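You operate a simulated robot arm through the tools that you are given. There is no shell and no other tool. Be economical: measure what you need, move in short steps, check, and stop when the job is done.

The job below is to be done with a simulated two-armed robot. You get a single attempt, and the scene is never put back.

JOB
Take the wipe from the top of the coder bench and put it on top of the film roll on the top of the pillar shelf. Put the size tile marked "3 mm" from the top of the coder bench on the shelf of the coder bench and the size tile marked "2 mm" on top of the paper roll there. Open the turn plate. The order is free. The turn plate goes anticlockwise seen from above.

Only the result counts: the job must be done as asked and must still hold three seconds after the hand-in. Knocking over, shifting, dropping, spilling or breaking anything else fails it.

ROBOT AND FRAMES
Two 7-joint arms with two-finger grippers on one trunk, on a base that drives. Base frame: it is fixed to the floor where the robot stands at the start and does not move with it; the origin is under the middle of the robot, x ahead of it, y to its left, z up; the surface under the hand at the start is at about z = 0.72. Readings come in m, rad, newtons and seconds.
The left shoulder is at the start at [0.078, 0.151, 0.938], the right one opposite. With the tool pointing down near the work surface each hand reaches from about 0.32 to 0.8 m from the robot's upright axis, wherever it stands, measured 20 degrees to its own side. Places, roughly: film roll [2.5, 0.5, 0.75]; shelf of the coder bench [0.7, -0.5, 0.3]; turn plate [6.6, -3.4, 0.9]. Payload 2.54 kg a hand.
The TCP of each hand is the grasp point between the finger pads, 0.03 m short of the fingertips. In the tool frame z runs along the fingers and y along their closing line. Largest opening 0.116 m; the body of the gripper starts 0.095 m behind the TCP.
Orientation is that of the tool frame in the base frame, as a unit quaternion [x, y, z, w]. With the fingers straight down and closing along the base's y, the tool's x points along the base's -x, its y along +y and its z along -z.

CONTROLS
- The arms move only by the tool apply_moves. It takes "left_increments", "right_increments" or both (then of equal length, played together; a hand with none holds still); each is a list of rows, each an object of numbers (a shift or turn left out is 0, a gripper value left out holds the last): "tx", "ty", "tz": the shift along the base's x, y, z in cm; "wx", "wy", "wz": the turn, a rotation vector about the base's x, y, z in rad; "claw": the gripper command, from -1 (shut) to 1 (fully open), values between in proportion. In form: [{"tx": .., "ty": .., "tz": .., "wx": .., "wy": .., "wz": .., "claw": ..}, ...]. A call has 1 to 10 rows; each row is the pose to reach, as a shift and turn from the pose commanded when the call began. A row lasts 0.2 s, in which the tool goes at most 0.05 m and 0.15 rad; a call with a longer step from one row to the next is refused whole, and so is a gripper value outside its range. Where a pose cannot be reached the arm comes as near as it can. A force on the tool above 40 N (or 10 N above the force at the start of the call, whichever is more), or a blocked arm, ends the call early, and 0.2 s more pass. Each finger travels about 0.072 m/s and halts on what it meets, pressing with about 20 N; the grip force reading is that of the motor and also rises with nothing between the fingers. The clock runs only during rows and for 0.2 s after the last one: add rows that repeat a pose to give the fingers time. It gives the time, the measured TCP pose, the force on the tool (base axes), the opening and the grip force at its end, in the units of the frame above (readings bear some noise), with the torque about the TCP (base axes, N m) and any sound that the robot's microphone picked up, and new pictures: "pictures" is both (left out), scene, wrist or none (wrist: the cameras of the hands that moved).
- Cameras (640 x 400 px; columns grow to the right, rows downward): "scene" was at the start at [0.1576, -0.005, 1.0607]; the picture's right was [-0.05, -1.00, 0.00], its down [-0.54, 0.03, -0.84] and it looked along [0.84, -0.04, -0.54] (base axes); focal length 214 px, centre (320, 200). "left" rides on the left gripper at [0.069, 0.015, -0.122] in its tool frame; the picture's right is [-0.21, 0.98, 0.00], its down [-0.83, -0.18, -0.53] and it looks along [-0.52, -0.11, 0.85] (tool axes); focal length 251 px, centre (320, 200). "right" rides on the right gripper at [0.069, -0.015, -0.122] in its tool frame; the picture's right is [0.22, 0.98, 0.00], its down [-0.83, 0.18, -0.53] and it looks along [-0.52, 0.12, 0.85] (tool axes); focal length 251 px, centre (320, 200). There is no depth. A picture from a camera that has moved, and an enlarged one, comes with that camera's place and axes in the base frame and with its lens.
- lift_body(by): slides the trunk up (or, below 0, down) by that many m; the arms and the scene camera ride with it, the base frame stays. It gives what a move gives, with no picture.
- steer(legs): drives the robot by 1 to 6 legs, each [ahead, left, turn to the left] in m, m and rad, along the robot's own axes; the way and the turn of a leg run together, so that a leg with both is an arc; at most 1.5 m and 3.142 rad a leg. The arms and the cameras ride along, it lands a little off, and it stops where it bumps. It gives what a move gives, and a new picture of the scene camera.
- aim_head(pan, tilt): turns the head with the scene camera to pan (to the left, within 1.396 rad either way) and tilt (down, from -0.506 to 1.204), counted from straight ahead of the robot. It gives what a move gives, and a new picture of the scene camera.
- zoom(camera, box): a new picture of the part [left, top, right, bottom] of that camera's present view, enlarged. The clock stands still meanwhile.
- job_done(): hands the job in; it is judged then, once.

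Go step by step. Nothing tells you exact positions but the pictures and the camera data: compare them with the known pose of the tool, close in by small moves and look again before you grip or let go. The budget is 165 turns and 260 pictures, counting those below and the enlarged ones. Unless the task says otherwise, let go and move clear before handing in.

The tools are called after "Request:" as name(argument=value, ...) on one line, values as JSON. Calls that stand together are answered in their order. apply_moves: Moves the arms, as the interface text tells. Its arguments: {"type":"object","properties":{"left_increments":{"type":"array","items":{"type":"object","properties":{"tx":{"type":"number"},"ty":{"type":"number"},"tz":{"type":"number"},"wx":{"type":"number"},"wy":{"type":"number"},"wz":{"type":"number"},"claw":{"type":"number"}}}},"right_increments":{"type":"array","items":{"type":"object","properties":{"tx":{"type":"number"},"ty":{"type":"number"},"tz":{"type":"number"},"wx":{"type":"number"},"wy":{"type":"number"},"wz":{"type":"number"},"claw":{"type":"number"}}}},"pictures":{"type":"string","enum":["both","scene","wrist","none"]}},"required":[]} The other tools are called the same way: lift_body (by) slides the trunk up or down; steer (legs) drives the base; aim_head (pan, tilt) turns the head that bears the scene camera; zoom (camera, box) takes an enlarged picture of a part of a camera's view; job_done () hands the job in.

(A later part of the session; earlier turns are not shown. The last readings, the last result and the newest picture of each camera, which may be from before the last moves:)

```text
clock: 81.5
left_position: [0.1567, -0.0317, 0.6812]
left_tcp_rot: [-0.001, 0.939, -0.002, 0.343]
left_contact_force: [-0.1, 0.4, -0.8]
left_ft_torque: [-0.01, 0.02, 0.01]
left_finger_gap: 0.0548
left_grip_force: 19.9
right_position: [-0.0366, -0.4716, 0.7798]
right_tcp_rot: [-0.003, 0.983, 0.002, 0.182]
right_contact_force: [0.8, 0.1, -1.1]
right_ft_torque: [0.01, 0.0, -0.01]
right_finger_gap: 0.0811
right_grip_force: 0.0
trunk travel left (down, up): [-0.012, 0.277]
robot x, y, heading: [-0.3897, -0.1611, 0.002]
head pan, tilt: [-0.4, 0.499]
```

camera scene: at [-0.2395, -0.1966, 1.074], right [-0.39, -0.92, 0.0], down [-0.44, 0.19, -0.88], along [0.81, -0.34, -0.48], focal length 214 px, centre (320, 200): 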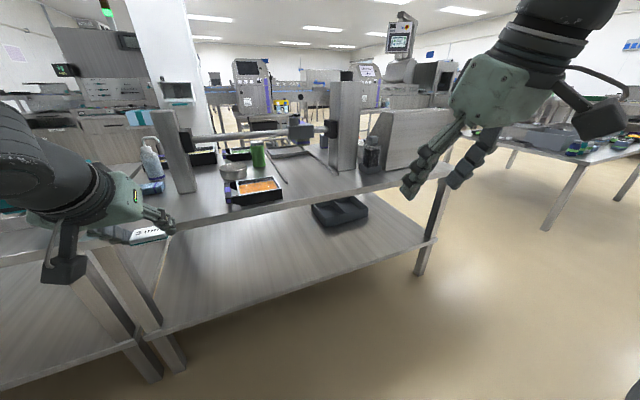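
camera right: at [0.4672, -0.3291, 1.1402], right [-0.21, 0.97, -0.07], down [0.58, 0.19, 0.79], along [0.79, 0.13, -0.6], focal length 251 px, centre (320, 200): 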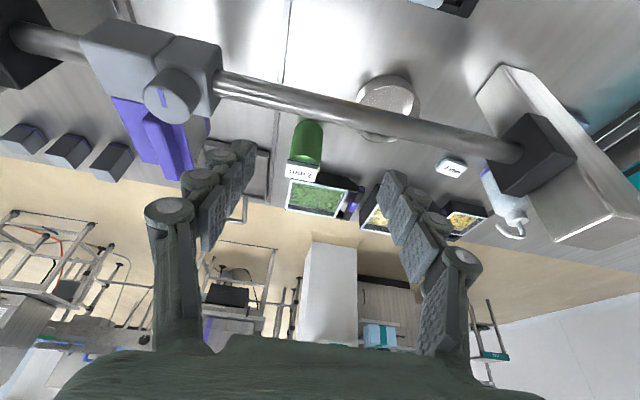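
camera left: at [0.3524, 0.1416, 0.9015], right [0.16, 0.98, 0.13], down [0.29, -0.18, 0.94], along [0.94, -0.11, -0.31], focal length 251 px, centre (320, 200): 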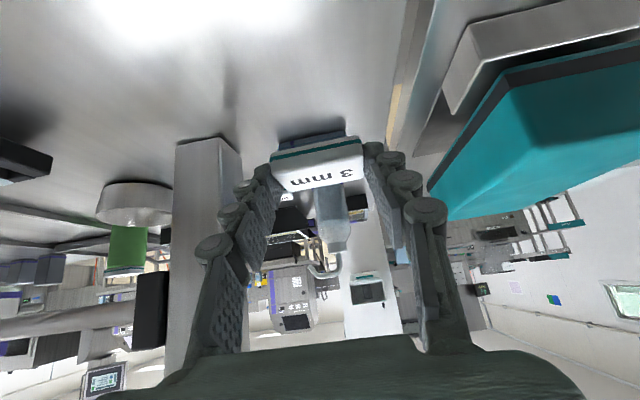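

Lowering the left hand in front of the bench to shelf level.

Request:
apply_moves(left_increments=[{"tz": -4}, {"tz": -8}, {"tz": -12}, {"tz": -16}, {"tz": -20}, {"tz": -24}, {"tz": -27}, {"tz": -27}], pictures="wrist")

Request:
aim_head(pan=0.0, tilt=0.6)

```text
clock: 83.3
left_position: [0.1569, -0.0309, 0.4108]
left_tcp_rot: [0.0, 0.939, -0.003, 0.343]
left_contact_force: [-0.1, 0.6, -0.6]
left_ft_torque: [-0.02, 0.01, 0.0]
left_finger_gap: 0.0548
left_grip_force: 20.1
right_position: [-0.0359, -0.4704, 0.7805]
right_tcp_rot: [-0.002, 0.983, 0.002, 0.182]
right_contact_force: [0.3, -0.3, 0.6]
right_ft_torque: [-0.03, -0.02, -0.01]
right_finger_gap: 0.0812
right_grip_force: 0.0
trunk travel left (down, up): [-0.012, 0.277]
robot x, y, heading: [-0.3917, -0.1635, 0.002]
head pan, tilt: [-0.4, 0.499]
camera left: at [0.0246, -0.0164, 0.4613], right [0.17, 0.98, 0.13], down [0.29, -0.18, 0.94], along [0.94, -0.12, -0.31], focal length 251 px, centre (320, 200)
```

left: 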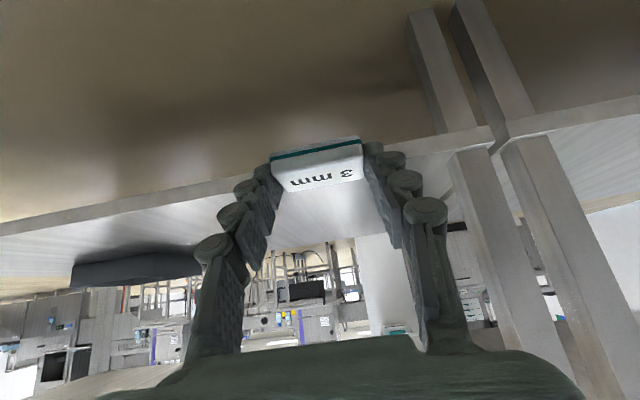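

```text
clock: 84.2
left_position: [0.1565, -0.0315, 0.4125]
left_tcp_rot: [0.0, 0.939, -0.003, 0.343]
left_contact_force: [0.4, 0.3, -0.4]
left_ft_torque: [0.05, 0.0, -0.02]
left_finger_gap: 0.0548
left_grip_force: 20.1
right_position: [-0.0358, -0.4714, 0.7793]
right_tcp_rot: [-0.003, 0.983, 0.001, 0.181]
right_contact_force: [0.4, 0.2, 0.0]
right_ft_torque: [-0.02, 0.02, 0.0]
right_finger_gap: 0.081
right_grip_force: 0.1
trunk travel left (down, up): [-0.012, 0.277]
robot x, y, heading: [-0.392, -0.1623, 0.001]
head pan, tilt: [0.0, 0.6]
camera scene: at [-0.235, -0.1611, 0.895], right [0.0, -1.0, 0.0], down [-0.56, 0.0, -0.83], along [0.83, 0.0, -0.56], focal length 214 px, centre (320, 200)
```

scene: 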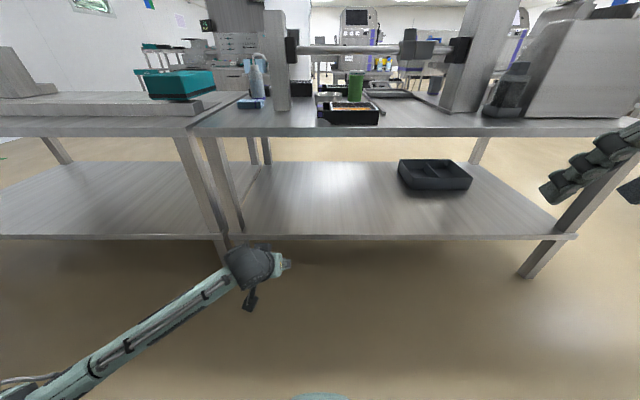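

Clear path below the bench top. Driving ahead 0.3 m so the tile goes over the shelf.

Request:
steer(legs=[[0.3, 0, 0]])

Request:
zoom(camera="left", box=[0, 0, 640, 400])

```text
clock: 86.3
left_position: [0.4647, -0.0254, 0.4119]
left_tcp_rot: [-0.004, 0.939, -0.002, 0.343]
left_contact_force: [-0.3, -0.2, -1.1]
left_ft_torque: [0.03, 0.02, -0.03]
left_finger_gap: 0.0547
left_grip_force: 19.7
right_position: [0.2755, -0.4668, 0.7793]
right_tcp_rot: [-0.006, 0.983, 0.002, 0.182]
right_contact_force: [-1.0, -1.0, -0.7]
right_ft_torque: [-0.05, 0.01, -0.01]
right_finger_gap: 0.0813
right_grip_force: 0.1
trunk travel left (down, up): [-0.012, 0.277]
robot x, y, heading: [-0.0821, -0.1583, 0.007]
head pan, tilt: [0.0, 0.6]
camera scene: at [0.074, -0.1582, 0.8949], right [0.01, -1.0, 0.0], down [-0.56, -0.01, -0.83], along [0.83, 0.01, -0.56], focal length 214 px, centre (320, 200)
```

scene: 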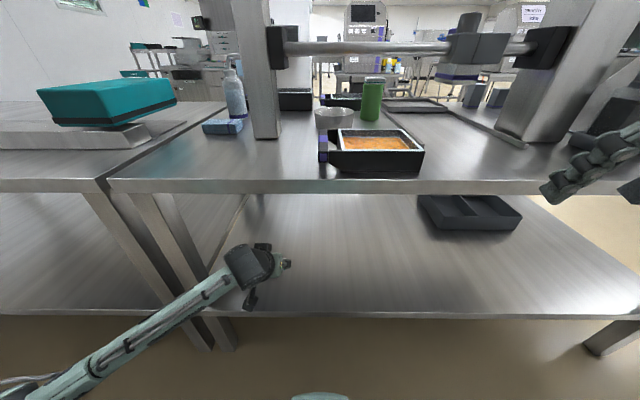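

```text
1.00 times, centred on (320, 200) of left (not enlarged: the box is as wide or as high as the picture)
camera zoom: at [0.3326, -0.012, 0.4617], right [0.16, 0.98, 0.13], down [0.29, -0.17, 0.94], along [0.94, -0.11, -0.31], focal length 251 px, centre (320, 200)
```

zoom: 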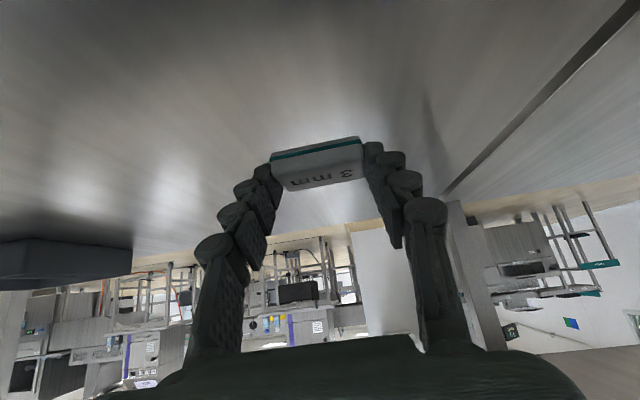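

Over the shelf. Lowering toward contact.

Request:
apply_moves(left_increments=[{"tx": 2, "tz": -2}, {"tx": 3, "tz": -4}, {"tx": 3, "tz": -5.5}, {"tx": 3, "tz": -6.3}, {"tx": 3, "tz": -6.8}, {"tx": 3, "tz": -7.2}, {"tx": 3, "tz": -7.2}], pictures="wrist")

```text
clock: 87.9
left_position: [0.495, -0.0255, 0.3398]
left_tcp_rot: [-0.004, 0.939, 0.0, 0.343]
left_contact_force: [0.1, -0.4, -0.3]
left_ft_torque: [0.0, 0.03, 0.02]
left_finger_gap: 0.0547
left_grip_force: 19.7
right_position: [0.2753, -0.466, 0.7799]
right_tcp_rot: [-0.006, 0.983, 0.002, 0.181]
right_contact_force: [-0.5, 0.2, 0.2]
right_ft_torque: [0.03, 0.0, -0.02]
right_finger_gap: 0.081
right_grip_force: 0.1
trunk travel left (down, up): [-0.012, 0.277]
robot x, y, heading: [-0.0831, -0.1578, 0.006]
head pan, tilt: [0.0, 0.6]
camera left: at [0.3629, -0.012, 0.3896], right [0.16, 0.98, 0.13], down [0.29, -0.18, 0.94], along [0.94, -0.11, -0.31], focal length 251 px, centre (320, 200)
```

left: 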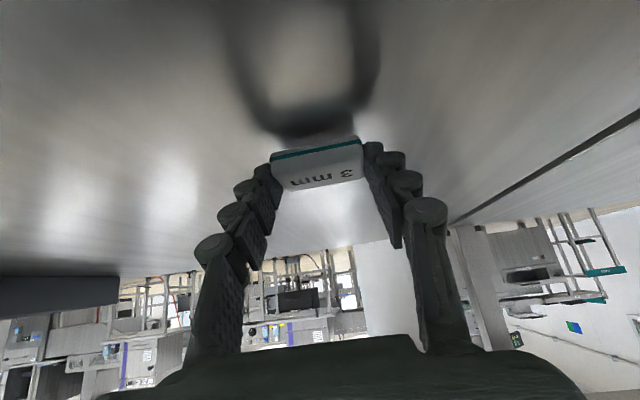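

Shadow is close to the tile. A few more millimetres until force shows.

Request:
apply_moves(left_increments=[{"tz": -0.3}, {"tz": -0.6}, {"tz": -0.8}, {"tz": -0.8}], pictures="none")

```text
clock: 88.9
left_position: [0.4943, -0.0261, 0.331]
left_tcp_rot: [-0.003, 0.939, -0.002, 0.343]
left_contact_force: [0.0, 0.2, -0.2]
left_ft_torque: [0.04, -0.01, 0.02]
left_finger_gap: 0.0549
left_grip_force: 19.5
right_position: [0.2755, -0.4667, 0.7795]
right_tcp_rot: [-0.006, 0.983, 0.001, 0.181]
right_contact_force: [-0.6, 0.4, 0.1]
right_ft_torque: [0.02, -0.01, 0.0]
right_finger_gap: 0.0811
right_grip_force: 0.1
trunk travel left (down, up): [-0.012, 0.277]
robot x, y, heading: [-0.0831, -0.1577, 0.011]
head pan, tilt: [0.0, 0.6]
```

Request:
apply_moves(left_increments=[{"tz": -0.3}, {"tz": -0.6}, {"tz": -0.9}, {"tz": -1.2}, {"tz": -1.2}], pictures="wrist")

```text
clock: 89.8
left_position: [0.4976, -0.027, 0.329]
left_tcp_rot: [-0.003, 0.936, -0.004, 0.351]
left_contact_force: [-3.1, 1.2, 11.1]
left_ft_torque: [0.27, 0.02, 0.08]
left_finger_gap: 0.0547
left_grip_force: 19.3
right_position: [0.2755, -0.4671, 0.7795]
right_tcp_rot: [-0.006, 0.983, 0.002, 0.183]
right_contact_force: [0.0, -0.1, -0.3]
right_ft_torque: [0.0, -0.02, 0.02]
right_finger_gap: 0.0816
right_grip_force: 0.0
trunk travel left (down, up): [-0.012, 0.277]
robot x, y, heading: [-0.0845, -0.1579, 0.008]
head pan, tilt: [0.0, 0.6]
stopped in row 4 (left hand): the force on the tool passed its limit at 43 N (the readings are from after the stop); the commanded pose is now the measured one
camera left: at [0.3655, -0.0125, 0.3767], right [0.16, 0.98, 0.13], down [0.27, -0.17, 0.95], along [0.95, -0.11, -0.29], focal length 251 px, centre (320, 200)
```

left: 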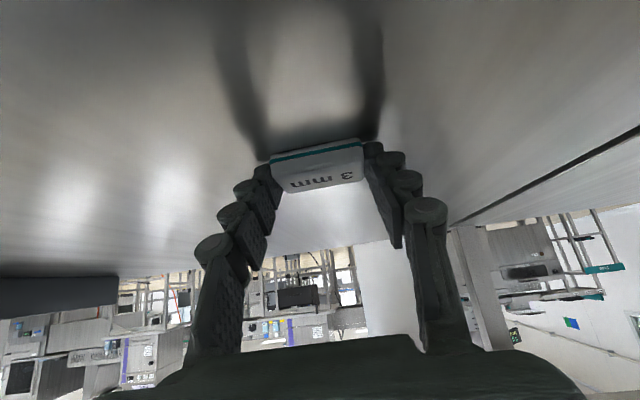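

Contact with the shelf. Opening and rising slightly, then drawing back along the fingers.

Request:
apply_moves(left_increments=[{"claw": -0.05}, {"claw": 0.2}, {"claw": 0.5}, {"claw": 0.7}, {"claw": 0.7}], pictures="wrist")

Request:
apply_moves(left_increments=[{"tx": -1, "tz": 2}, {"tx": -2.5, "tz": 4.5}, {"tx": -4, "tz": 8}, {"tx": -4, "tz": 10}, {"tx": -4, "tz": 10}], pictures="wrist")

```text
clock: 91.0
left_position: [0.4967, -0.0277, 0.3267]
left_tcp_rot: [-0.005, 0.938, -0.001, 0.346]
left_contact_force: [-0.9, 0.1, -1.5]
left_ft_torque: [0.0, 0.01, 0.03]
left_finger_gap: 0.0987
left_grip_force: 0.0
right_position: [0.2739, -0.4677, 0.7797]
right_tcp_rot: [-0.005, 0.983, 0.001, 0.181]
right_contact_force: [0.4, 0.8, 0.0]
right_ft_torque: [-0.01, -0.01, 0.02]
right_finger_gap: 0.0812
right_grip_force: 0.0
trunk travel left (down, up): [-0.012, 0.277]
robot x, y, heading: [-0.0831, -0.1563, 0.007]
head pan, tilt: [0.0, 0.6]
camera left: at [0.3643, -0.0121, 0.3743], right [0.16, 0.98, 0.13], down [0.28, -0.17, 0.94], along [0.95, -0.11, -0.3], focal length 251 px, centre (320, 200)
```

left: 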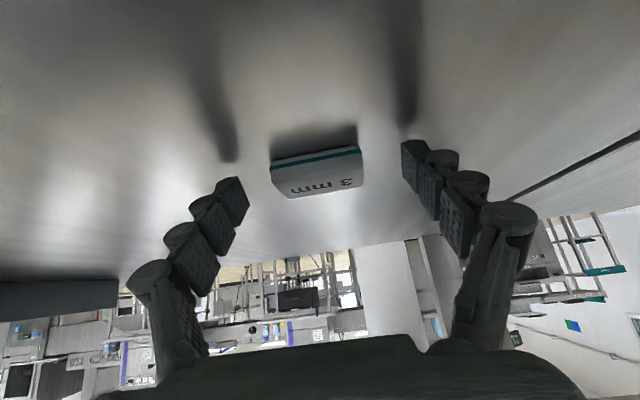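

```text
clock: 92.2
left_position: [0.4559, -0.025, 0.4243]
left_tcp_rot: [-0.004, 0.938, -0.003, 0.347]
left_contact_force: [0.2, -0.7, 0.1]
left_ft_torque: [-0.01, -0.01, 0.02]
left_finger_gap: 0.0986
left_grip_force: 0.1
right_position: [0.2743, -0.4667, 0.7791]
right_tcp_rot: [-0.005, 0.983, 0.001, 0.182]
right_contact_force: [0.4, -0.1, -2.0]
right_ft_torque: [0.01, -0.03, -0.03]
right_finger_gap: 0.0811
right_grip_force: 0.1
trunk travel left (down, up): [-0.012, 0.277]
robot x, y, heading: [-0.0836, -0.1612, 0.007]
head pan, tilt: [0.0, 0.6]
camera left: at [0.3239, -0.0105, 0.474], right [0.16, 0.98, 0.13], down [0.28, -0.17, 0.94], along [0.95, -0.11, -0.3], focal length 251 px, centre (320, 200)
```

left: 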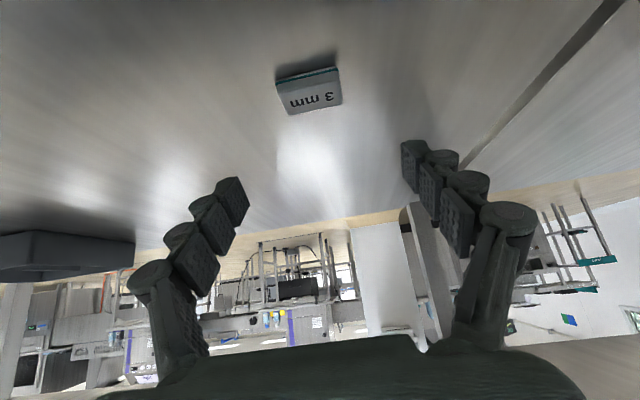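

The 3 mm tile lies on the shelf. Now back out, raise trunk and arm, and go for the wipe at about (0.66, 0.11).

Request:
steer(legs=[[-0.32, 0, 0]])

Request:
lift_body(by=0.2)

Request:
apply_moves(left_increments=[{"tz": 5, "wy": 0.1, "claw": 1}, {"tz": 10, "wy": 0.2}, {"tz": 15, "wy": 0.3}, {"tz": 20, "wy": 0.4}, {"tz": 25, "wy": 0.5}, {"tz": 30, "wy": 0.6}, {"tz": 34, "wy": 0.71}, {"tz": 38, "wy": 0.71}, {"tz": 40, "wy": 0.71}, {"tz": 40, "wy": 0.71}], pictures="none")

```text
clock: 94.3
left_position: [0.1402, -0.0281, 0.4249]
left_tcp_rot: [-0.004, 0.938, -0.003, 0.348]
left_contact_force: [-0.4, 0.2, 0.0]
left_ft_torque: [-0.02, -0.03, 0.0]
left_finger_gap: 0.0987
left_grip_force: 0.1
right_position: [-0.0416, -0.4697, 0.7803]
right_tcp_rot: [-0.006, 0.983, 0.002, 0.181]
right_contact_force: [-0.2, 0.2, -0.2]
right_ft_torque: [-0.02, -0.02, 0.01]
right_finger_gap: 0.0813
right_grip_force: 0.0
trunk travel left (down, up): [-0.012, 0.277]
robot x, y, heading: [-0.4003, -0.1605, 0.01]
head pan, tilt: [0.0, 0.6]
camera scene: at [-0.242, -0.1611, 0.8949], right [0.01, -1.0, 0.0], down [-0.56, -0.01, -0.83], along [0.82, 0.01, -0.56], focal length 214 px, centre (320, 200)
```

scene: 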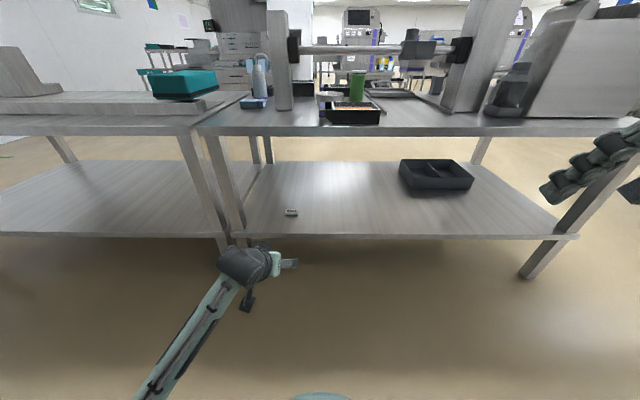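

```text
clock: 96.5
left_position: [0.1403, -0.0288, 0.6248]
left_tcp_rot: [-0.004, 0.938, -0.002, 0.348]
left_contact_force: [-0.8, 0.9, -0.6]
left_ft_torque: [-0.02, -0.02, -0.01]
left_finger_gap: 0.0985
left_grip_force: 0.0
right_position: [-0.0402, -0.471, 0.9793]
right_tcp_rot: [-0.006, 0.984, 0.002, 0.181]
right_contact_force: [0.7, 0.6, -0.6]
right_ft_torque: [-0.04, 0.02, -0.01]
right_finger_gap: 0.0814
right_grip_force: 0.1
trunk travel left (down, up): [-0.212, 0.077]
robot x, y, heading: [-0.3978, -0.1604, 0.01]
head pan, tilt: [0.0, 0.6]
```

```text
clock: 98.7
left_position: [0.1403, -0.0276, 1.0246]
left_tcp_rot: [-0.004, 1.0, -0.001, 0.0]
left_contact_force: [-0.8, -0.2, -0.1]
left_ft_torque: [0.0, 0.02, -0.01]
left_finger_gap: 0.1158
left_grip_force: 0.0
right_position: [-0.04, -0.4702, 0.98]
right_tcp_rot: [-0.006, 0.983, 0.002, 0.182]
right_contact_force: [-0.1, 0.4, 0.1]
right_ft_torque: [-0.03, 0.0, 0.0]
right_finger_gap: 0.081
right_grip_force: 0.1
trunk travel left (down, up): [-0.212, 0.077]
robot x, y, heading: [-0.4004, -0.1611, 0.013]
head pan, tilt: [0.0, 0.6]
```

Turning the left hand a quarter so it closes along x, then driving to the wipe.

Request:
apply_moves(left_increments=[{"wz": -0.15}, {"wz": -0.3}, {"wz": -0.45}, {"wz": -0.6}, {"wz": -0.75}, {"wz": -0.9}, {"wz": -1.05}, {"wz": -1.2}, {"wz": -1.35}, {"wz": -1.5}], pictures="none")

Request:
steer(legs=[[0, 0.17, -0.01], [0.38, 0, 0]])

```text
clock: 100.9
left_position: [0.1404, -0.0281, 1.0246]
left_tcp_rot: [0.679, 0.734, 0.0, 0.0]
left_contact_force: [-0.2, 0.5, 0.1]
left_ft_torque: [-0.01, 0.01, -0.03]
left_finger_gap: 0.1159
left_grip_force: 0.1
right_position: [-0.0401, -0.4707, 0.9799]
right_tcp_rot: [-0.007, 0.983, 0.002, 0.182]
right_contact_force: [-0.1, 0.2, -0.1]
right_ft_torque: [-0.03, 0.01, 0.01]
right_finger_gap: 0.081
right_grip_force: 0.0
trunk travel left (down, up): [-0.212, 0.077]
robot x, y, heading: [-0.3996, -0.1628, 0.006]
head pan, tilt: [0.0, 0.6]
```

```text
clock: 105.1
left_position: [0.5205, 0.1318, 1.0246]
left_tcp_rot: [0.683, 0.731, -0.001, 0.0]
left_contact_force: [1.2, -0.1, 0.2]
left_ft_torque: [-0.03, 0.01, -0.01]
left_finger_gap: 0.1158
left_grip_force: 0.0
right_position: [0.3349, -0.3083, 0.9795]
right_tcp_rot: [-0.001, 0.983, 0.002, 0.181]
right_contact_force: [0.2, -0.6, 0.1]
right_ft_torque: [-0.02, 0.03, -0.01]
right_finger_gap: 0.0812
right_grip_force: 0.1
trunk travel left (down, up): [-0.212, 0.077]
robot x, y, heading: [-0.0224, 0.0024, -0.001]
head pan, tilt: [0.0, 0.6]
camera scene: at [0.1371, 0.0027, 1.0949], right [0.0, -1.0, 0.0], down [-0.57, 0.0, -0.82], along [0.82, 0.0, -0.57], focal length 214 px, centre (320, 200)
```

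scene: 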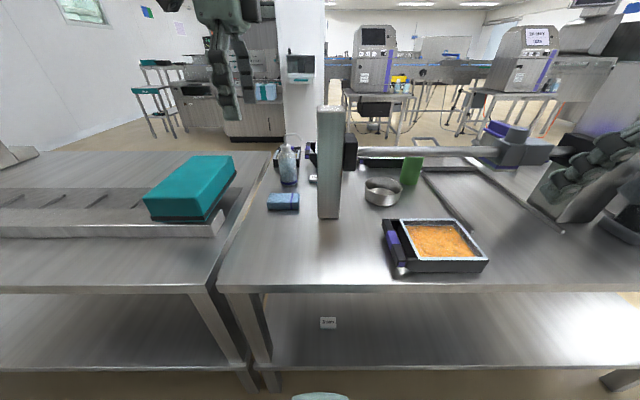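

Check that the 2 mm tile is still on the roll, and measure the wipe.

Request:
zoom(camera="scene", box=[250, 130, 450, 255])

Request:
zoom(camera="left", box=[0, 0, 640, 400])

```text
3.20 times, centred on (350, 192) of scene
camera zoom: at [0.1371, 0.0027, 1.0949], right [0.0, -1.0, 0.0], down [-0.57, 0.0, -0.82], along [0.82, 0.0, -0.57], focal length 686 px, centre (224, 224)
```

zoom: 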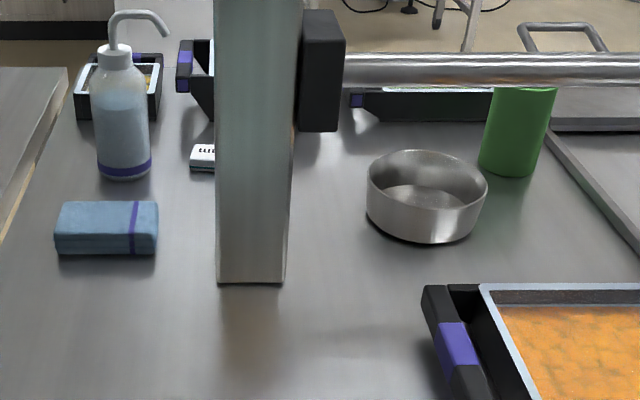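

```text
1.00 times, centred on (320, 200) of left (not enlarged: the box is as wide or as high as the picture)
camera zoom: at [0.5318, 0.2007, 1.1479], right [0.99, -0.15, 0.0], down [-0.12, -0.84, 0.53], along [-0.08, -0.53, -0.85], focal length 251 px, centre (320, 200)
```

zoom: 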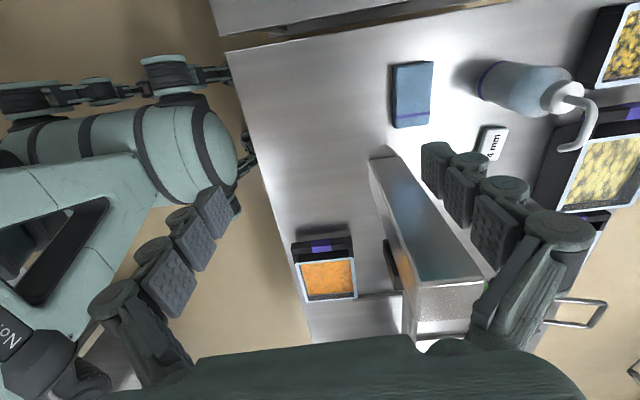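

Wipe centre ≈(0.656, 0.109), 5 cm deep in x. Moving over it and down to z≈0.83.

Request:
apply_moves(left_increments=[{"tx": 4, "ty": -0.5, "wz": -0.07}, {"tx": 8, "ty": -1, "wz": -0.07}, {"tx": 12, "ty": -2, "wz": -0.07}, {"tx": 13.5, "ty": -2.3, "tz": -4, "wz": -0.07}, {"tx": 13.5, "ty": -2.3, "tz": -8, "wz": -0.07}, {"tx": 13.5, "ty": -2.3, "tz": -12, "wz": -0.07}, {"tx": 13.5, "ty": -2.3, "tz": -16, "wz": -0.07}, {"tx": 13.5, "ty": -2.3, "tz": -20, "wz": -0.07}, {"tx": 13.5, "ty": -2.3, "tz": -20, "wz": -0.07}], pictures="both")

```text
clock: 107.1
left_position: [0.6582, 0.1092, 0.8259]
left_tcp_rot: [0.708, 0.706, 0.0, 0.0]
left_contact_force: [-0.1, -0.3, 1.1]
left_ft_torque: [-0.01, 0.02, -0.03]
left_finger_gap: 0.1159
left_grip_force: 0.1
right_position: [0.3352, -0.3079, 0.9805]
right_tcp_rot: [0.0, 0.983, 0.0, 0.181]
right_contact_force: [1.0, 1.2, -0.5]
right_ft_torque: [0.0, 0.01, 0.02]
right_finger_gap: 0.0812
right_grip_force: 0.1
trunk travel left (down, up): [-0.212, 0.077]
robot x, y, heading: [-0.0192, 0.0033, -0.005]
head pan, tilt: [0.0, 0.6]
camera scene: at [0.1368, 0.0027, 1.095], right [0.0, -1.0, 0.0], down [-0.56, 0.0, -0.83], along [0.83, 0.0, -0.56], focal length 214 px, centre (320, 200)
camera left: at [0.6722, 0.1777, 0.9487], right [0.98, -0.22, 0.0], down [-0.18, -0.83, 0.53], along [-0.12, -0.52, -0.85], focal length 251 px, centre (320, 200)
```

scene: 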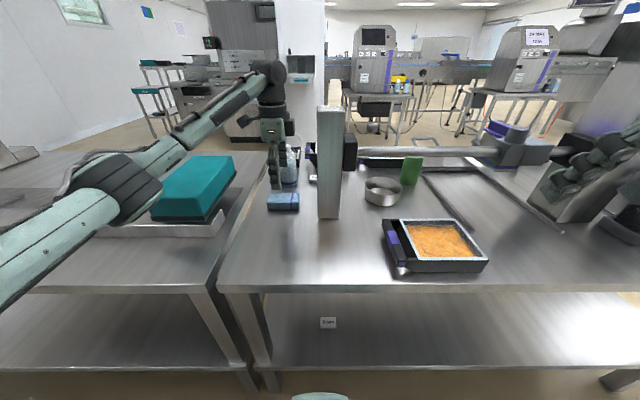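
left: 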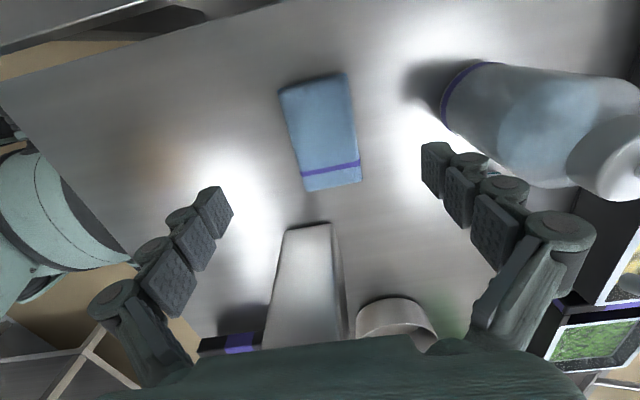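

The elbow comes near the teal box, so I'll raise the trunk (hand rises too), and inspect the elbow clearance before going down.

Request:
lift_body(by=0.075)

Request:
apply_moves(left_increments=[{"tz": -3}, {"tz": -6}, {"tz": -8.5}, {"tz": -8.5}], pictures="none")

Request:
aim_head(pan=0.6, tilt=0.7)

```text
clock: 108.2
left_position: [0.6574, 0.1093, 0.9002]
left_tcp_rot: [0.708, 0.706, -0.001, -0.001]
left_contact_force: [0.3, -0.4, -0.3]
left_ft_torque: [0.02, 0.04, 0.0]
left_finger_gap: 0.1158
left_grip_force: 0.1
right_position: [0.3346, -0.3084, 1.0545]
right_tcp_rot: [0.001, 0.983, 0.001, 0.181]
right_contact_force: [0.4, 0.5, -0.3]
right_ft_torque: [0.0, -0.01, -0.01]
right_finger_gap: 0.0813
right_grip_force: 0.1
trunk travel left (down, up): [-0.287, 0.002]
robot x, y, heading: [-0.0194, 0.0018, -0.002]
head pan, tilt: [0.0, 0.6]
```

```text
clock: 109.2
left_position: [0.6552, 0.1102, 0.8153]
left_tcp_rot: [0.708, 0.706, -0.001, 0.0]
left_contact_force: [0.2, 0.7, 0.4]
left_ft_torque: [0.03, 0.03, 0.0]
left_finger_gap: 0.1158
left_grip_force: 0.0
right_position: [0.3338, -0.3086, 1.055]
right_tcp_rot: [0.0, 0.984, 0.002, 0.181]
right_contact_force: [0.1, -0.3, -0.4]
right_ft_torque: [0.0, 0.0, 0.0]
right_finger_gap: 0.0812
right_grip_force: 0.0
trunk travel left (down, up): [-0.287, 0.002]
robot x, y, heading: [-0.0238, 0.0037, -0.004]
head pan, tilt: [0.0, 0.6]
```

```text
clock: 110.2
left_position: [0.6567, 0.11, 0.8156]
left_tcp_rot: [0.708, 0.706, -0.001, 0.0]
left_contact_force: [-0.6, 1.0, -0.1]
left_ft_torque: [-0.03, 0.0, -0.01]
left_finger_gap: 0.1162
left_grip_force: 0.0
right_position: [0.3346, -0.308, 1.0545]
right_tcp_rot: [0.001, 0.983, 0.001, 0.181]
right_contact_force: [0.0, -0.5, -0.2]
right_ft_torque: [0.0, 0.01, 0.03]
right_finger_gap: 0.0811
right_grip_force: 0.1
trunk travel left (down, up): [-0.287, 0.002]
robot x, y, heading: [-0.0189, 0.0019, -0.003]
head pan, tilt: [0.6, 0.7]
camera scene: at [0.1188, 0.0507, 1.1613], right [0.56, -0.83, 0.0], down [-0.53, -0.36, -0.77], along [0.63, 0.43, -0.64], focal length 214 px, centre (320, 200)
```

scene: 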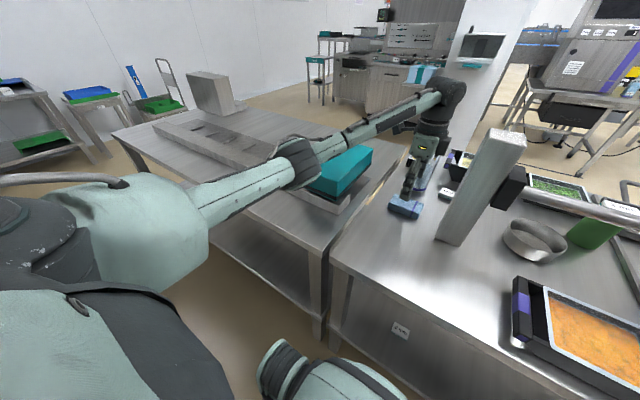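

The elbow is well above the box now. Descending to the wipe and closing.

Request:
apply_moves(left_increments=[{"tz": -2}, {"tz": -4}, {"tz": -5.5}, {"tz": -6.0}, {"tz": -6.0}], pictures="wrist")

Request:
apply_moves(left_increments=[{"claw": -1}, {"claw": -1}, {"claw": -1}, {"claw": -1}, {"claw": -1}, {"claw": -1}], pictures="wrist")

```text
clock: 111.5
left_position: [0.6562, 0.1093, 0.7546]
left_tcp_rot: [0.708, 0.706, -0.001, 0.0]
left_contact_force: [0.2, 0.5, -0.4]
left_ft_torque: [0.03, 0.01, -0.02]
left_finger_gap: 0.116
left_grip_force: 0.0
right_position: [0.3348, -0.3081, 1.0551]
right_tcp_rot: [0.001, 0.983, 0.0, 0.181]
right_contact_force: [0.9, -0.1, -0.6]
right_ft_torque: [-0.03, 0.03, 0.01]
right_finger_gap: 0.0811
right_grip_force: 0.0
trunk travel left (down, up): [-0.287, 0.002]
robot x, y, heading: [-0.0219, 0.0044, 0.0]
head pan, tilt: [0.6, 0.7]
camera left: at [0.6716, 0.1779, 0.8775], right [0.98, -0.22, 0.0], down [-0.18, -0.83, 0.53], along [-0.12, -0.52, -0.85], focal length 251 px, centre (320, 200)
```

left: 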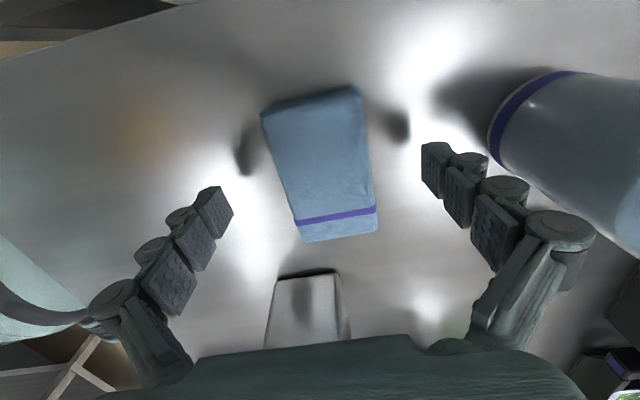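

```text
clock: 112.8
left_position: [0.6563, 0.1098, 0.7551]
left_tcp_rot: [0.708, 0.706, -0.001, 0.0]
left_contact_force: [0.3, -0.7, 0.7]
left_ft_torque: [-0.02, 0.03, 0.0]
left_finger_gap: 0.053
left_grip_force: 20.3
right_position: [0.3351, -0.3076, 1.0554]
right_tcp_rot: [0.001, 0.983, 0.0, 0.182]
right_contact_force: [0.6, -0.1, -0.4]
right_ft_torque: [0.04, 0.01, 0.02]
right_finger_gap: 0.081
right_grip_force: 0.1
trunk travel left (down, up): [-0.287, 0.002]
robot x, y, heading: [-0.0181, 0.0048, -0.001]
head pan, tilt: [0.6, 0.7]
camera left: at [0.6716, 0.1779, 0.878], right [0.98, -0.22, 0.0], down [-0.18, -0.83, 0.53], along [-0.12, -0.52, -0.85], focal length 251 px, centre (320, 200)
```

left: 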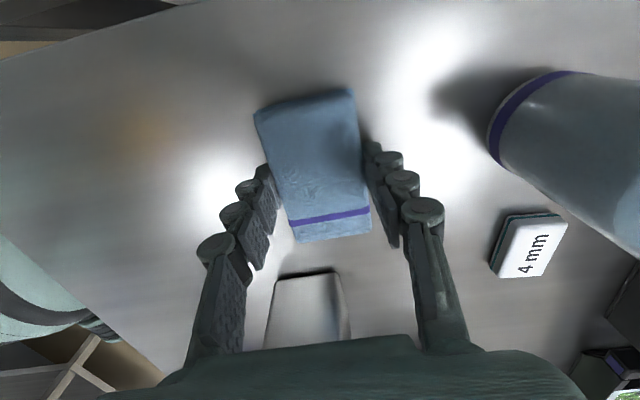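

Gripped (gap 0.053). Lift and check.

Request:
apply_moves(left_increments=[{"tz": 2}, {"tz": 6}, {"tz": 10}, {"tz": 14}, {"tz": 18}, {"tz": 22}, {"tz": 26}, {"tz": 30, "tx": -2}, {"tz": 31, "tx": -6}, {"tz": 31, "tx": -10}], pictures="wrist")

```text
clock: 115.0
left_position: [0.5542, 0.1093, 1.0672]
left_tcp_rot: [0.707, 0.707, 0.0, -0.001]
left_contact_force: [-0.6, 0.0, -0.7]
left_ft_torque: [-0.03, -0.01, -0.02]
left_finger_gap: 0.0531
left_grip_force: 19.5
right_position: [0.3339, -0.3084, 1.055]
right_tcp_rot: [-0.001, 0.983, 0.001, 0.181]
right_contact_force: [0.1, -0.8, -0.3]
right_ft_torque: [0.02, 0.01, -0.03]
right_finger_gap: 0.0813
right_grip_force: 0.0
trunk travel left (down, up): [-0.287, 0.002]
robot x, y, heading: [-0.0203, 0.0011, -0.002]
head pan, tilt: [0.6, 0.7]
camera left: at [0.5698, 0.1772, 1.1895], right [0.98, -0.22, 0.0], down [-0.18, -0.83, 0.53], along [-0.12, -0.52, -0.85], focal length 251 px, centre (320, 200)
```

left: 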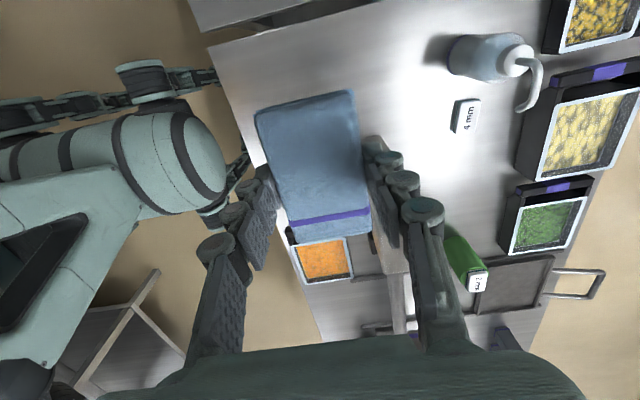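

Secured, and the 2 mm tile is still on its roll. Tuck the hand, back off and look to the right for a route.

Request:
apply_moves(left_increments=[{"tx": -4}, {"tx": -8}, {"tx": -12}, {"tx": -15}], right_increments=[{"ty": 2}, {"ty": 4}, {"ty": 4}, {"ty": 4}], pictures="none")

Request:
steer(legs=[[-0.33, 0, 0], [0, 0, -1.2]])

Request:
aim_head(pan=0.0, tilt=0.25)

Request:
aim_head(pan=0.9, tilt=0.25)

```text
clock: 116.0
left_position: [0.4085, 0.1075, 1.0654]
left_tcp_rot: [0.708, 0.706, -0.001, -0.001]
left_contact_force: [-0.3, -0.2, -0.4]
left_ft_torque: [-0.01, -0.01, -0.02]
left_finger_gap: 0.0529
left_grip_force: 19.6
right_position: [0.3344, -0.2693, 1.0543]
right_tcp_rot: [0.0, 0.983, 0.0, 0.181]
right_contact_force: [0.4, -0.3, -0.1]
right_ft_torque: [0.02, 0.02, 0.01]
right_finger_gap: 0.0811
right_grip_force: 0.2
trunk travel left (down, up): [-0.287, 0.002]
robot x, y, heading: [-0.0171, 0.0028, -0.005]
head pan, tilt: [0.6, 0.7]
```

```text
clock: 121.2
left_position: [-0.0868, -0.3504, 1.0651]
left_tcp_rot: [0.981, 0.193, 0.0, -0.001]
left_contact_force: [0.2, -1.4, 0.5]
left_ft_torque: [0.01, 0.0, 0.01]
left_finger_gap: 0.053
left_grip_force: 19.7
right_position: [-0.4621, -0.4273, 1.0543]
right_tcp_rot: [0.548, 0.817, -0.1, 0.151]
right_contact_force: [-0.1, 0.0, 0.4]
right_ft_torque: [-0.03, 0.01, 0.01]
right_finger_gap: 0.0812
right_grip_force: 0.1
trunk travel left (down, up): [-0.287, 0.002]
robot x, y, heading: [-0.3417, 0.005, -1.183]
head pan, tilt: [0.6, 0.7]
camera scene: at [-0.2488, -0.1046, 1.1613], right [-0.55, -0.83, 0.0], down [-0.54, 0.35, -0.77], along [0.64, -0.42, -0.64], focal length 214 px, centre (320, 200)
```

scene: 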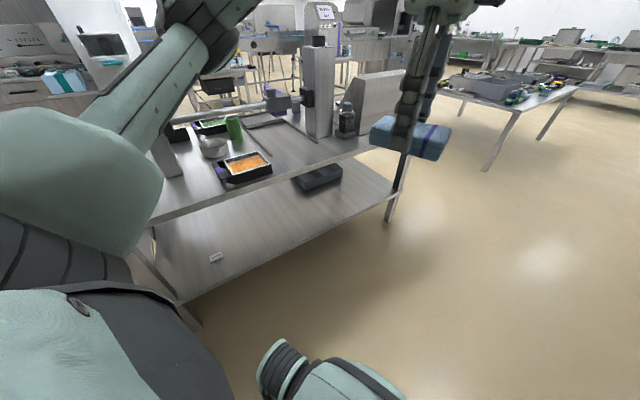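

```text
clock: 122.2
left_position: [-0.086, -0.3513, 1.0647]
left_tcp_rot: [0.981, 0.192, 0.0, 0.0]
left_contact_force: [-0.1, -0.6, -0.5]
left_ft_torque: [-0.03, -0.03, -0.01]
left_finger_gap: 0.0529
left_grip_force: 20.4
right_position: [-0.4623, -0.426, 1.054]
right_tcp_rot: [0.547, 0.817, -0.1, 0.151]
right_contact_force: [0.1, 0.3, 1.2]
right_ft_torque: [0.0, 0.02, -0.02]
right_finger_gap: 0.0811
right_grip_force: 0.0
trunk travel left (down, up): [-0.287, 0.002]
robot x, y, heading: [-0.3456, 0.0055, -1.188]
head pan, tilt: [0.0, 0.25]
camera scene: at [-0.2842, -0.1443, 1.2021], right [-0.93, -0.38, 0.0], down [-0.09, 0.23, -0.97], along [0.37, -0.9, -0.25], focal length 214 px, centre (320, 200)
```

scene: 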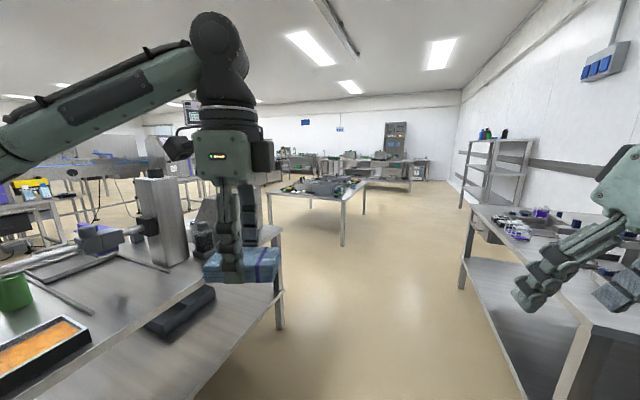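

```text
clock: 123.4
left_position: [-0.0855, -0.3506, 1.064]
left_tcp_rot: [0.981, 0.192, 0.0, -0.001]
left_contact_force: [0.0, 0.5, 0.2]
left_ft_torque: [0.03, -0.03, -0.03]
left_finger_gap: 0.053
left_grip_force: 19.7
right_position: [-0.462, -0.4257, 1.0543]
right_tcp_rot: [0.547, 0.817, -0.1, 0.151]
right_contact_force: [0.2, -0.1, 0.3]
right_ft_torque: [-0.03, -0.01, -0.04]
right_finger_gap: 0.081
right_grip_force: 0.0
trunk travel left (down, up): [-0.287, 0.002]
robot x, y, heading: [-0.3483, 0.005, -1.184]
head pan, tilt: [0.901, 0.25]
camera scene: at [-0.23, -0.084, 1.2022], right [-0.28, -0.96, 0.0], down [-0.24, 0.07, -0.97], along [0.93, -0.27, -0.25], focal length 214 px, centre (320, 200)
```

scene: 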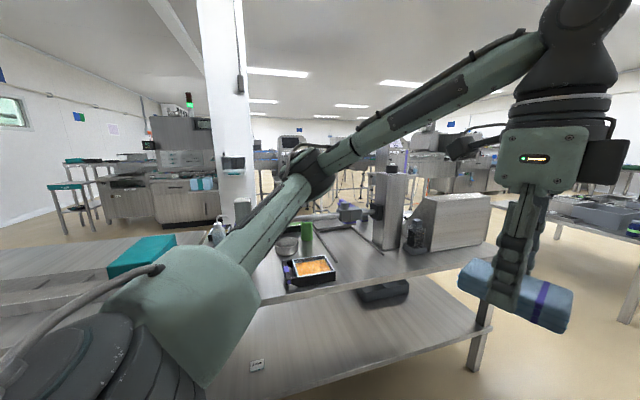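

There is a gap between the bench's right end (y≈-1.2) and the next table (y≈-2.5). I'll drive along the aisle to y≈-1.85 and turn to face +x.

Request:
steer(legs=[[0, 0, -0.387], [1.5, 0, 0], [0.33, 0, 0], [0, 0, 1.571]])

Request:
aim_head(pan=0.3, tilt=0.3)

```text
clock: 137.7
left_position: [0.1031, -1.7078, 1.0653]
left_tcp_rot: [0.705, 0.71, 0.0, -0.001]
left_contact_force: [0.4, 0.4, -1.0]
left_ft_torque: [0.0, 0.01, -0.01]
left_finger_gap: 0.053
left_grip_force: 20.1
right_position: [0.0324, -2.0834, 1.0536]
right_tcp_rot: [-0.006, 0.983, 0.002, 0.181]
right_contact_force: [-0.2, -0.7, -0.3]
right_ft_torque: [-0.03, -0.01, 0.0]
right_finger_gap: 0.081
right_grip_force: 0.0
trunk travel left (down, up): [-0.287, 0.002]
robot x, y, heading: [-0.3271, -1.8183, 0.008]
head pan, tilt: [0.901, 0.25]
camera scene: at [-0.1989, -1.7421, 1.2021], right [0.79, -0.62, 0.0], down [-0.15, -0.19, -0.97], along [0.6, 0.76, -0.25], focal length 214 px, centre (320, 200)
```

scene: 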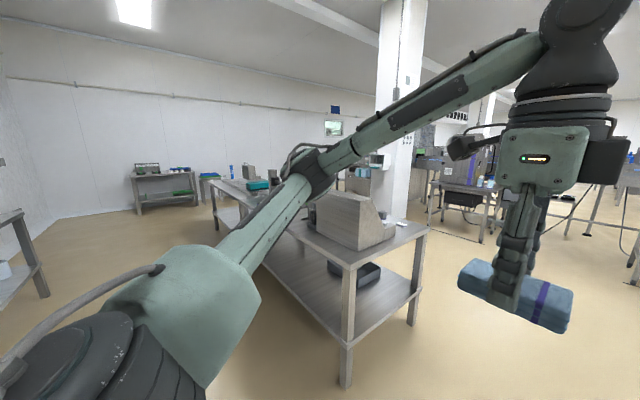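

```text
clock: 138.7
left_position: [0.1024, -1.7071, 1.0657]
left_tcp_rot: [0.705, 0.71, -0.001, 0.0]
left_contact_force: [-0.9, -0.8, -1.1]
left_ft_torque: [0.01, 0.03, -0.01]
left_finger_gap: 0.0529
left_grip_force: 20.3
right_position: [0.0345, -2.0849, 1.0559]
right_tcp_rot: [-0.005, 0.983, 0.002, 0.182]
right_contact_force: [0.7, 0.2, 0.0]
right_ft_torque: [0.01, -0.01, 0.02]
right_finger_gap: 0.0812
right_grip_force: 0.0
trunk travel left (down, up): [-0.287, 0.002]
robot x, y, heading: [-0.3258, -1.8198, 0.011]
head pan, tilt: [0.3, 0.3]
camera scene: at [-0.1675, -1.7874, 1.1974], right [0.3, -0.95, 0.0], down [-0.28, -0.09, -0.96], along [0.91, 0.29, -0.3], focal length 214 px, centre (320, 200)
```

scene: 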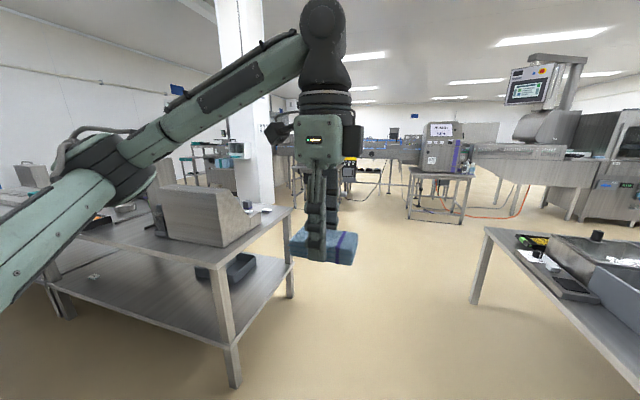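

Drive ahead to x≈1.6 and look left towards the pillar.

Request:
steer(legs=[[1.5, 0, 0], [0.4, 0, 0]])

Request:
aim_head(pan=1.0, tilt=0.3)

```text
clock: 148.3
left_position: [2.0233, -1.7131, 1.0644]
left_tcp_rot: [0.708, 0.706, -0.001, -0.001]
left_contact_force: [0.9, 0.2, -0.6]
left_ft_torque: [-0.01, -0.01, 0.01]
left_finger_gap: 0.0531
left_grip_force: 19.6
right_position: [1.9504, -2.0892, 1.0545]
right_tcp_rot: [-0.001, 0.983, 0.001, 0.182]
right_contact_force: [-0.7, -0.2, 0.8]
right_ft_torque: [0.0, 0.01, 0.0]
right_finger_gap: 0.0813
right_grip_force: 0.0
trunk travel left (down, up): [-0.287, 0.002]
robot x, y, heading: [1.5945, -1.8156, -0.007]
head pan, tilt: [0.3, 0.3]
camera scene: at [1.7533, -1.7905, 1.1973], right [0.29, -0.96, 0.0], down [-0.28, -0.09, -0.96], along [0.91, 0.28, -0.3], focal length 214 px, centre (320, 200)
```

scene: 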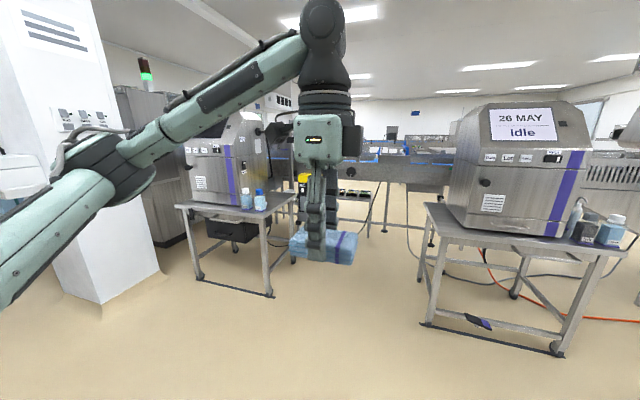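

```text
clock: 149.3
left_position: [2.023, -1.7135, 1.0649]
left_tcp_rot: [0.708, 0.707, 0.0, 0.0]
left_contact_force: [0.1, -0.1, -1.0]
left_ft_torque: [-0.02, -0.02, 0.0]
left_finger_gap: 0.0531
left_grip_force: 19.3
right_position: [1.9503, -2.0877, 1.0551]
right_tcp_rot: [0.0, 0.983, 0.001, 0.181]
right_contact_force: [0.2, 0.1, 0.2]
right_ft_torque: [-0.03, 0.01, -0.01]
right_finger_gap: 0.0809
right_grip_force: 0.2
trunk travel left (down, up): [-0.287, 0.002]
robot x, y, heading: [1.594, -1.8184, -0.005]
head pan, tilt: [1.0, 0.3]
camera scene: at [1.7143, -1.7395, 1.1974], right [0.84, -0.54, 0.0], down [-0.16, -0.25, -0.96], along [0.52, 0.8, -0.3], focal length 214 px, centre (320, 200)
```

scene: 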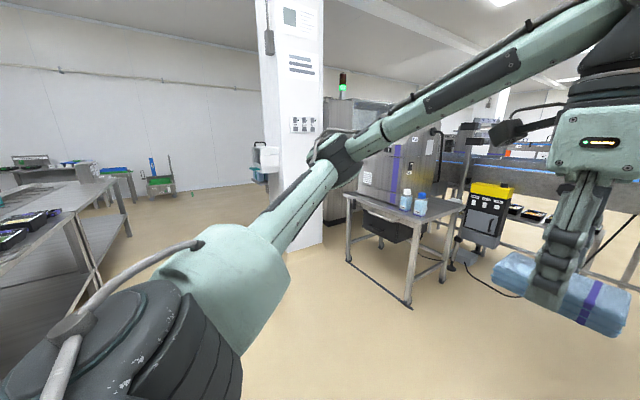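

The spot on the pillar's side facing the bench looks like the shelf. Zoom in.

Request:
zoom(camera="scene", box=[230, 120, 330, 200])

Request:
steer(legs=[[0.1, 0, 0], [0, 0, 1.571], [1.3, 0, 0]])

Request:
aim_head(pan=-0.7, tilt=0.4)

```text
5.00 times, centred on (280, 160) of scene
camera zoom: at [1.7143, -1.7395, 1.1974], right [0.84, -0.54, 0.0], down [-0.16, -0.25, -0.96], along [0.52, 0.8, -0.3], focal length 1072 px, centre (520, 400)
```

zoom: 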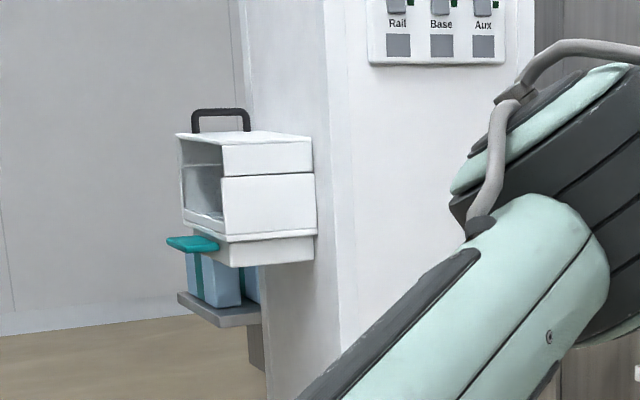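

```text
clock: 160.6
left_position: [1.5353, -0.1005, 1.0645]
left_tcp_rot: [-0.018, 1.0, -0.001, -0.001]
left_contact_force: [-0.5, 0.6, -0.4]
left_ft_torque: [0.0, -0.03, 0.02]
left_finger_gap: 0.0528
left_grip_force: 19.7
right_position: [1.9145, -0.1574, 1.0541]
right_tcp_rot: [0.71, -0.681, -0.131, -0.126]
right_contact_force: [0.2, -0.9, 0.9]
right_ft_torque: [-0.06, 0.01, 0.02]
right_finger_gap: 0.0813
right_grip_force: 0.1
trunk travel left (down, up): [-0.287, 0.002]
robot x, y, heading: [1.6542, -0.5229, 1.607]
head pan, tilt: [1.0, 0.3]
camera scene: at [1.5749, -0.4079, 1.1974], right [0.51, 0.86, 0.0], down [0.25, -0.15, -0.96], along [-0.82, 0.48, -0.3], focal length 214 px, centre (320, 200)
```

scene: 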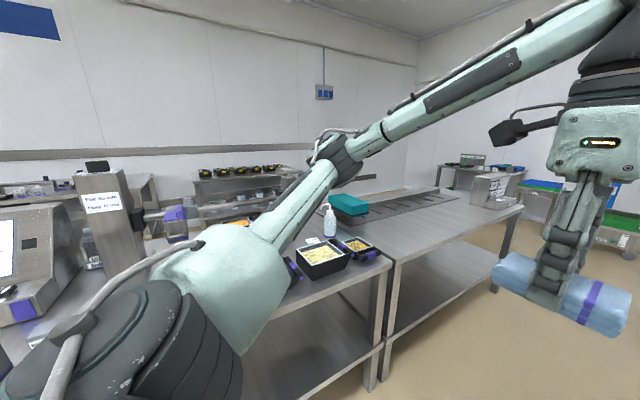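

```text
clock: 162.3
left_position: [1.5355, -0.1012, 1.0649]
left_tcp_rot: [-0.019, 1.0, -0.002, 0.0]
left_contact_force: [0.7, 0.9, 0.3]
left_ft_torque: [-0.01, 0.04, -0.01]
left_finger_gap: 0.053
left_grip_force: 19.8
right_position: [1.9138, -0.1575, 1.0542]
right_tcp_rot: [0.71, -0.68, -0.132, -0.125]
right_contact_force: [-0.7, -0.4, 0.3]
right_ft_torque: [0.03, 0.01, 0.03]
right_finger_gap: 0.0812
right_grip_force: 0.1
trunk travel left (down, up): [-0.287, 0.002]
robot x, y, heading: [1.6588, -0.5256, 1.611]
head pan, tilt: [-0.7, 0.4]
camera scene: at [1.7122, -0.3823, 1.1882], right [0.79, -0.61, 0.0], down [-0.24, -0.31, -0.92], along [0.57, 0.73, -0.39], focal length 214 px, centre (320, 200)
```

scene: 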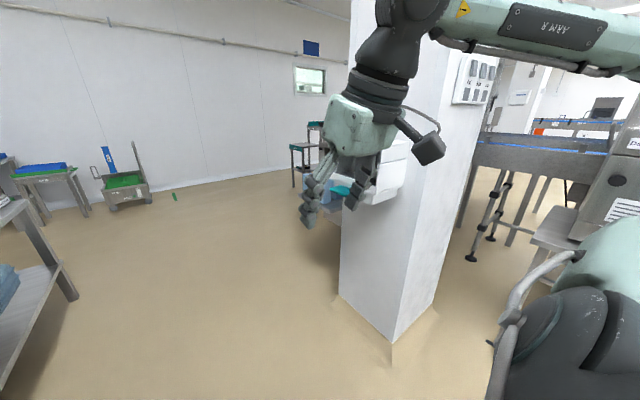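

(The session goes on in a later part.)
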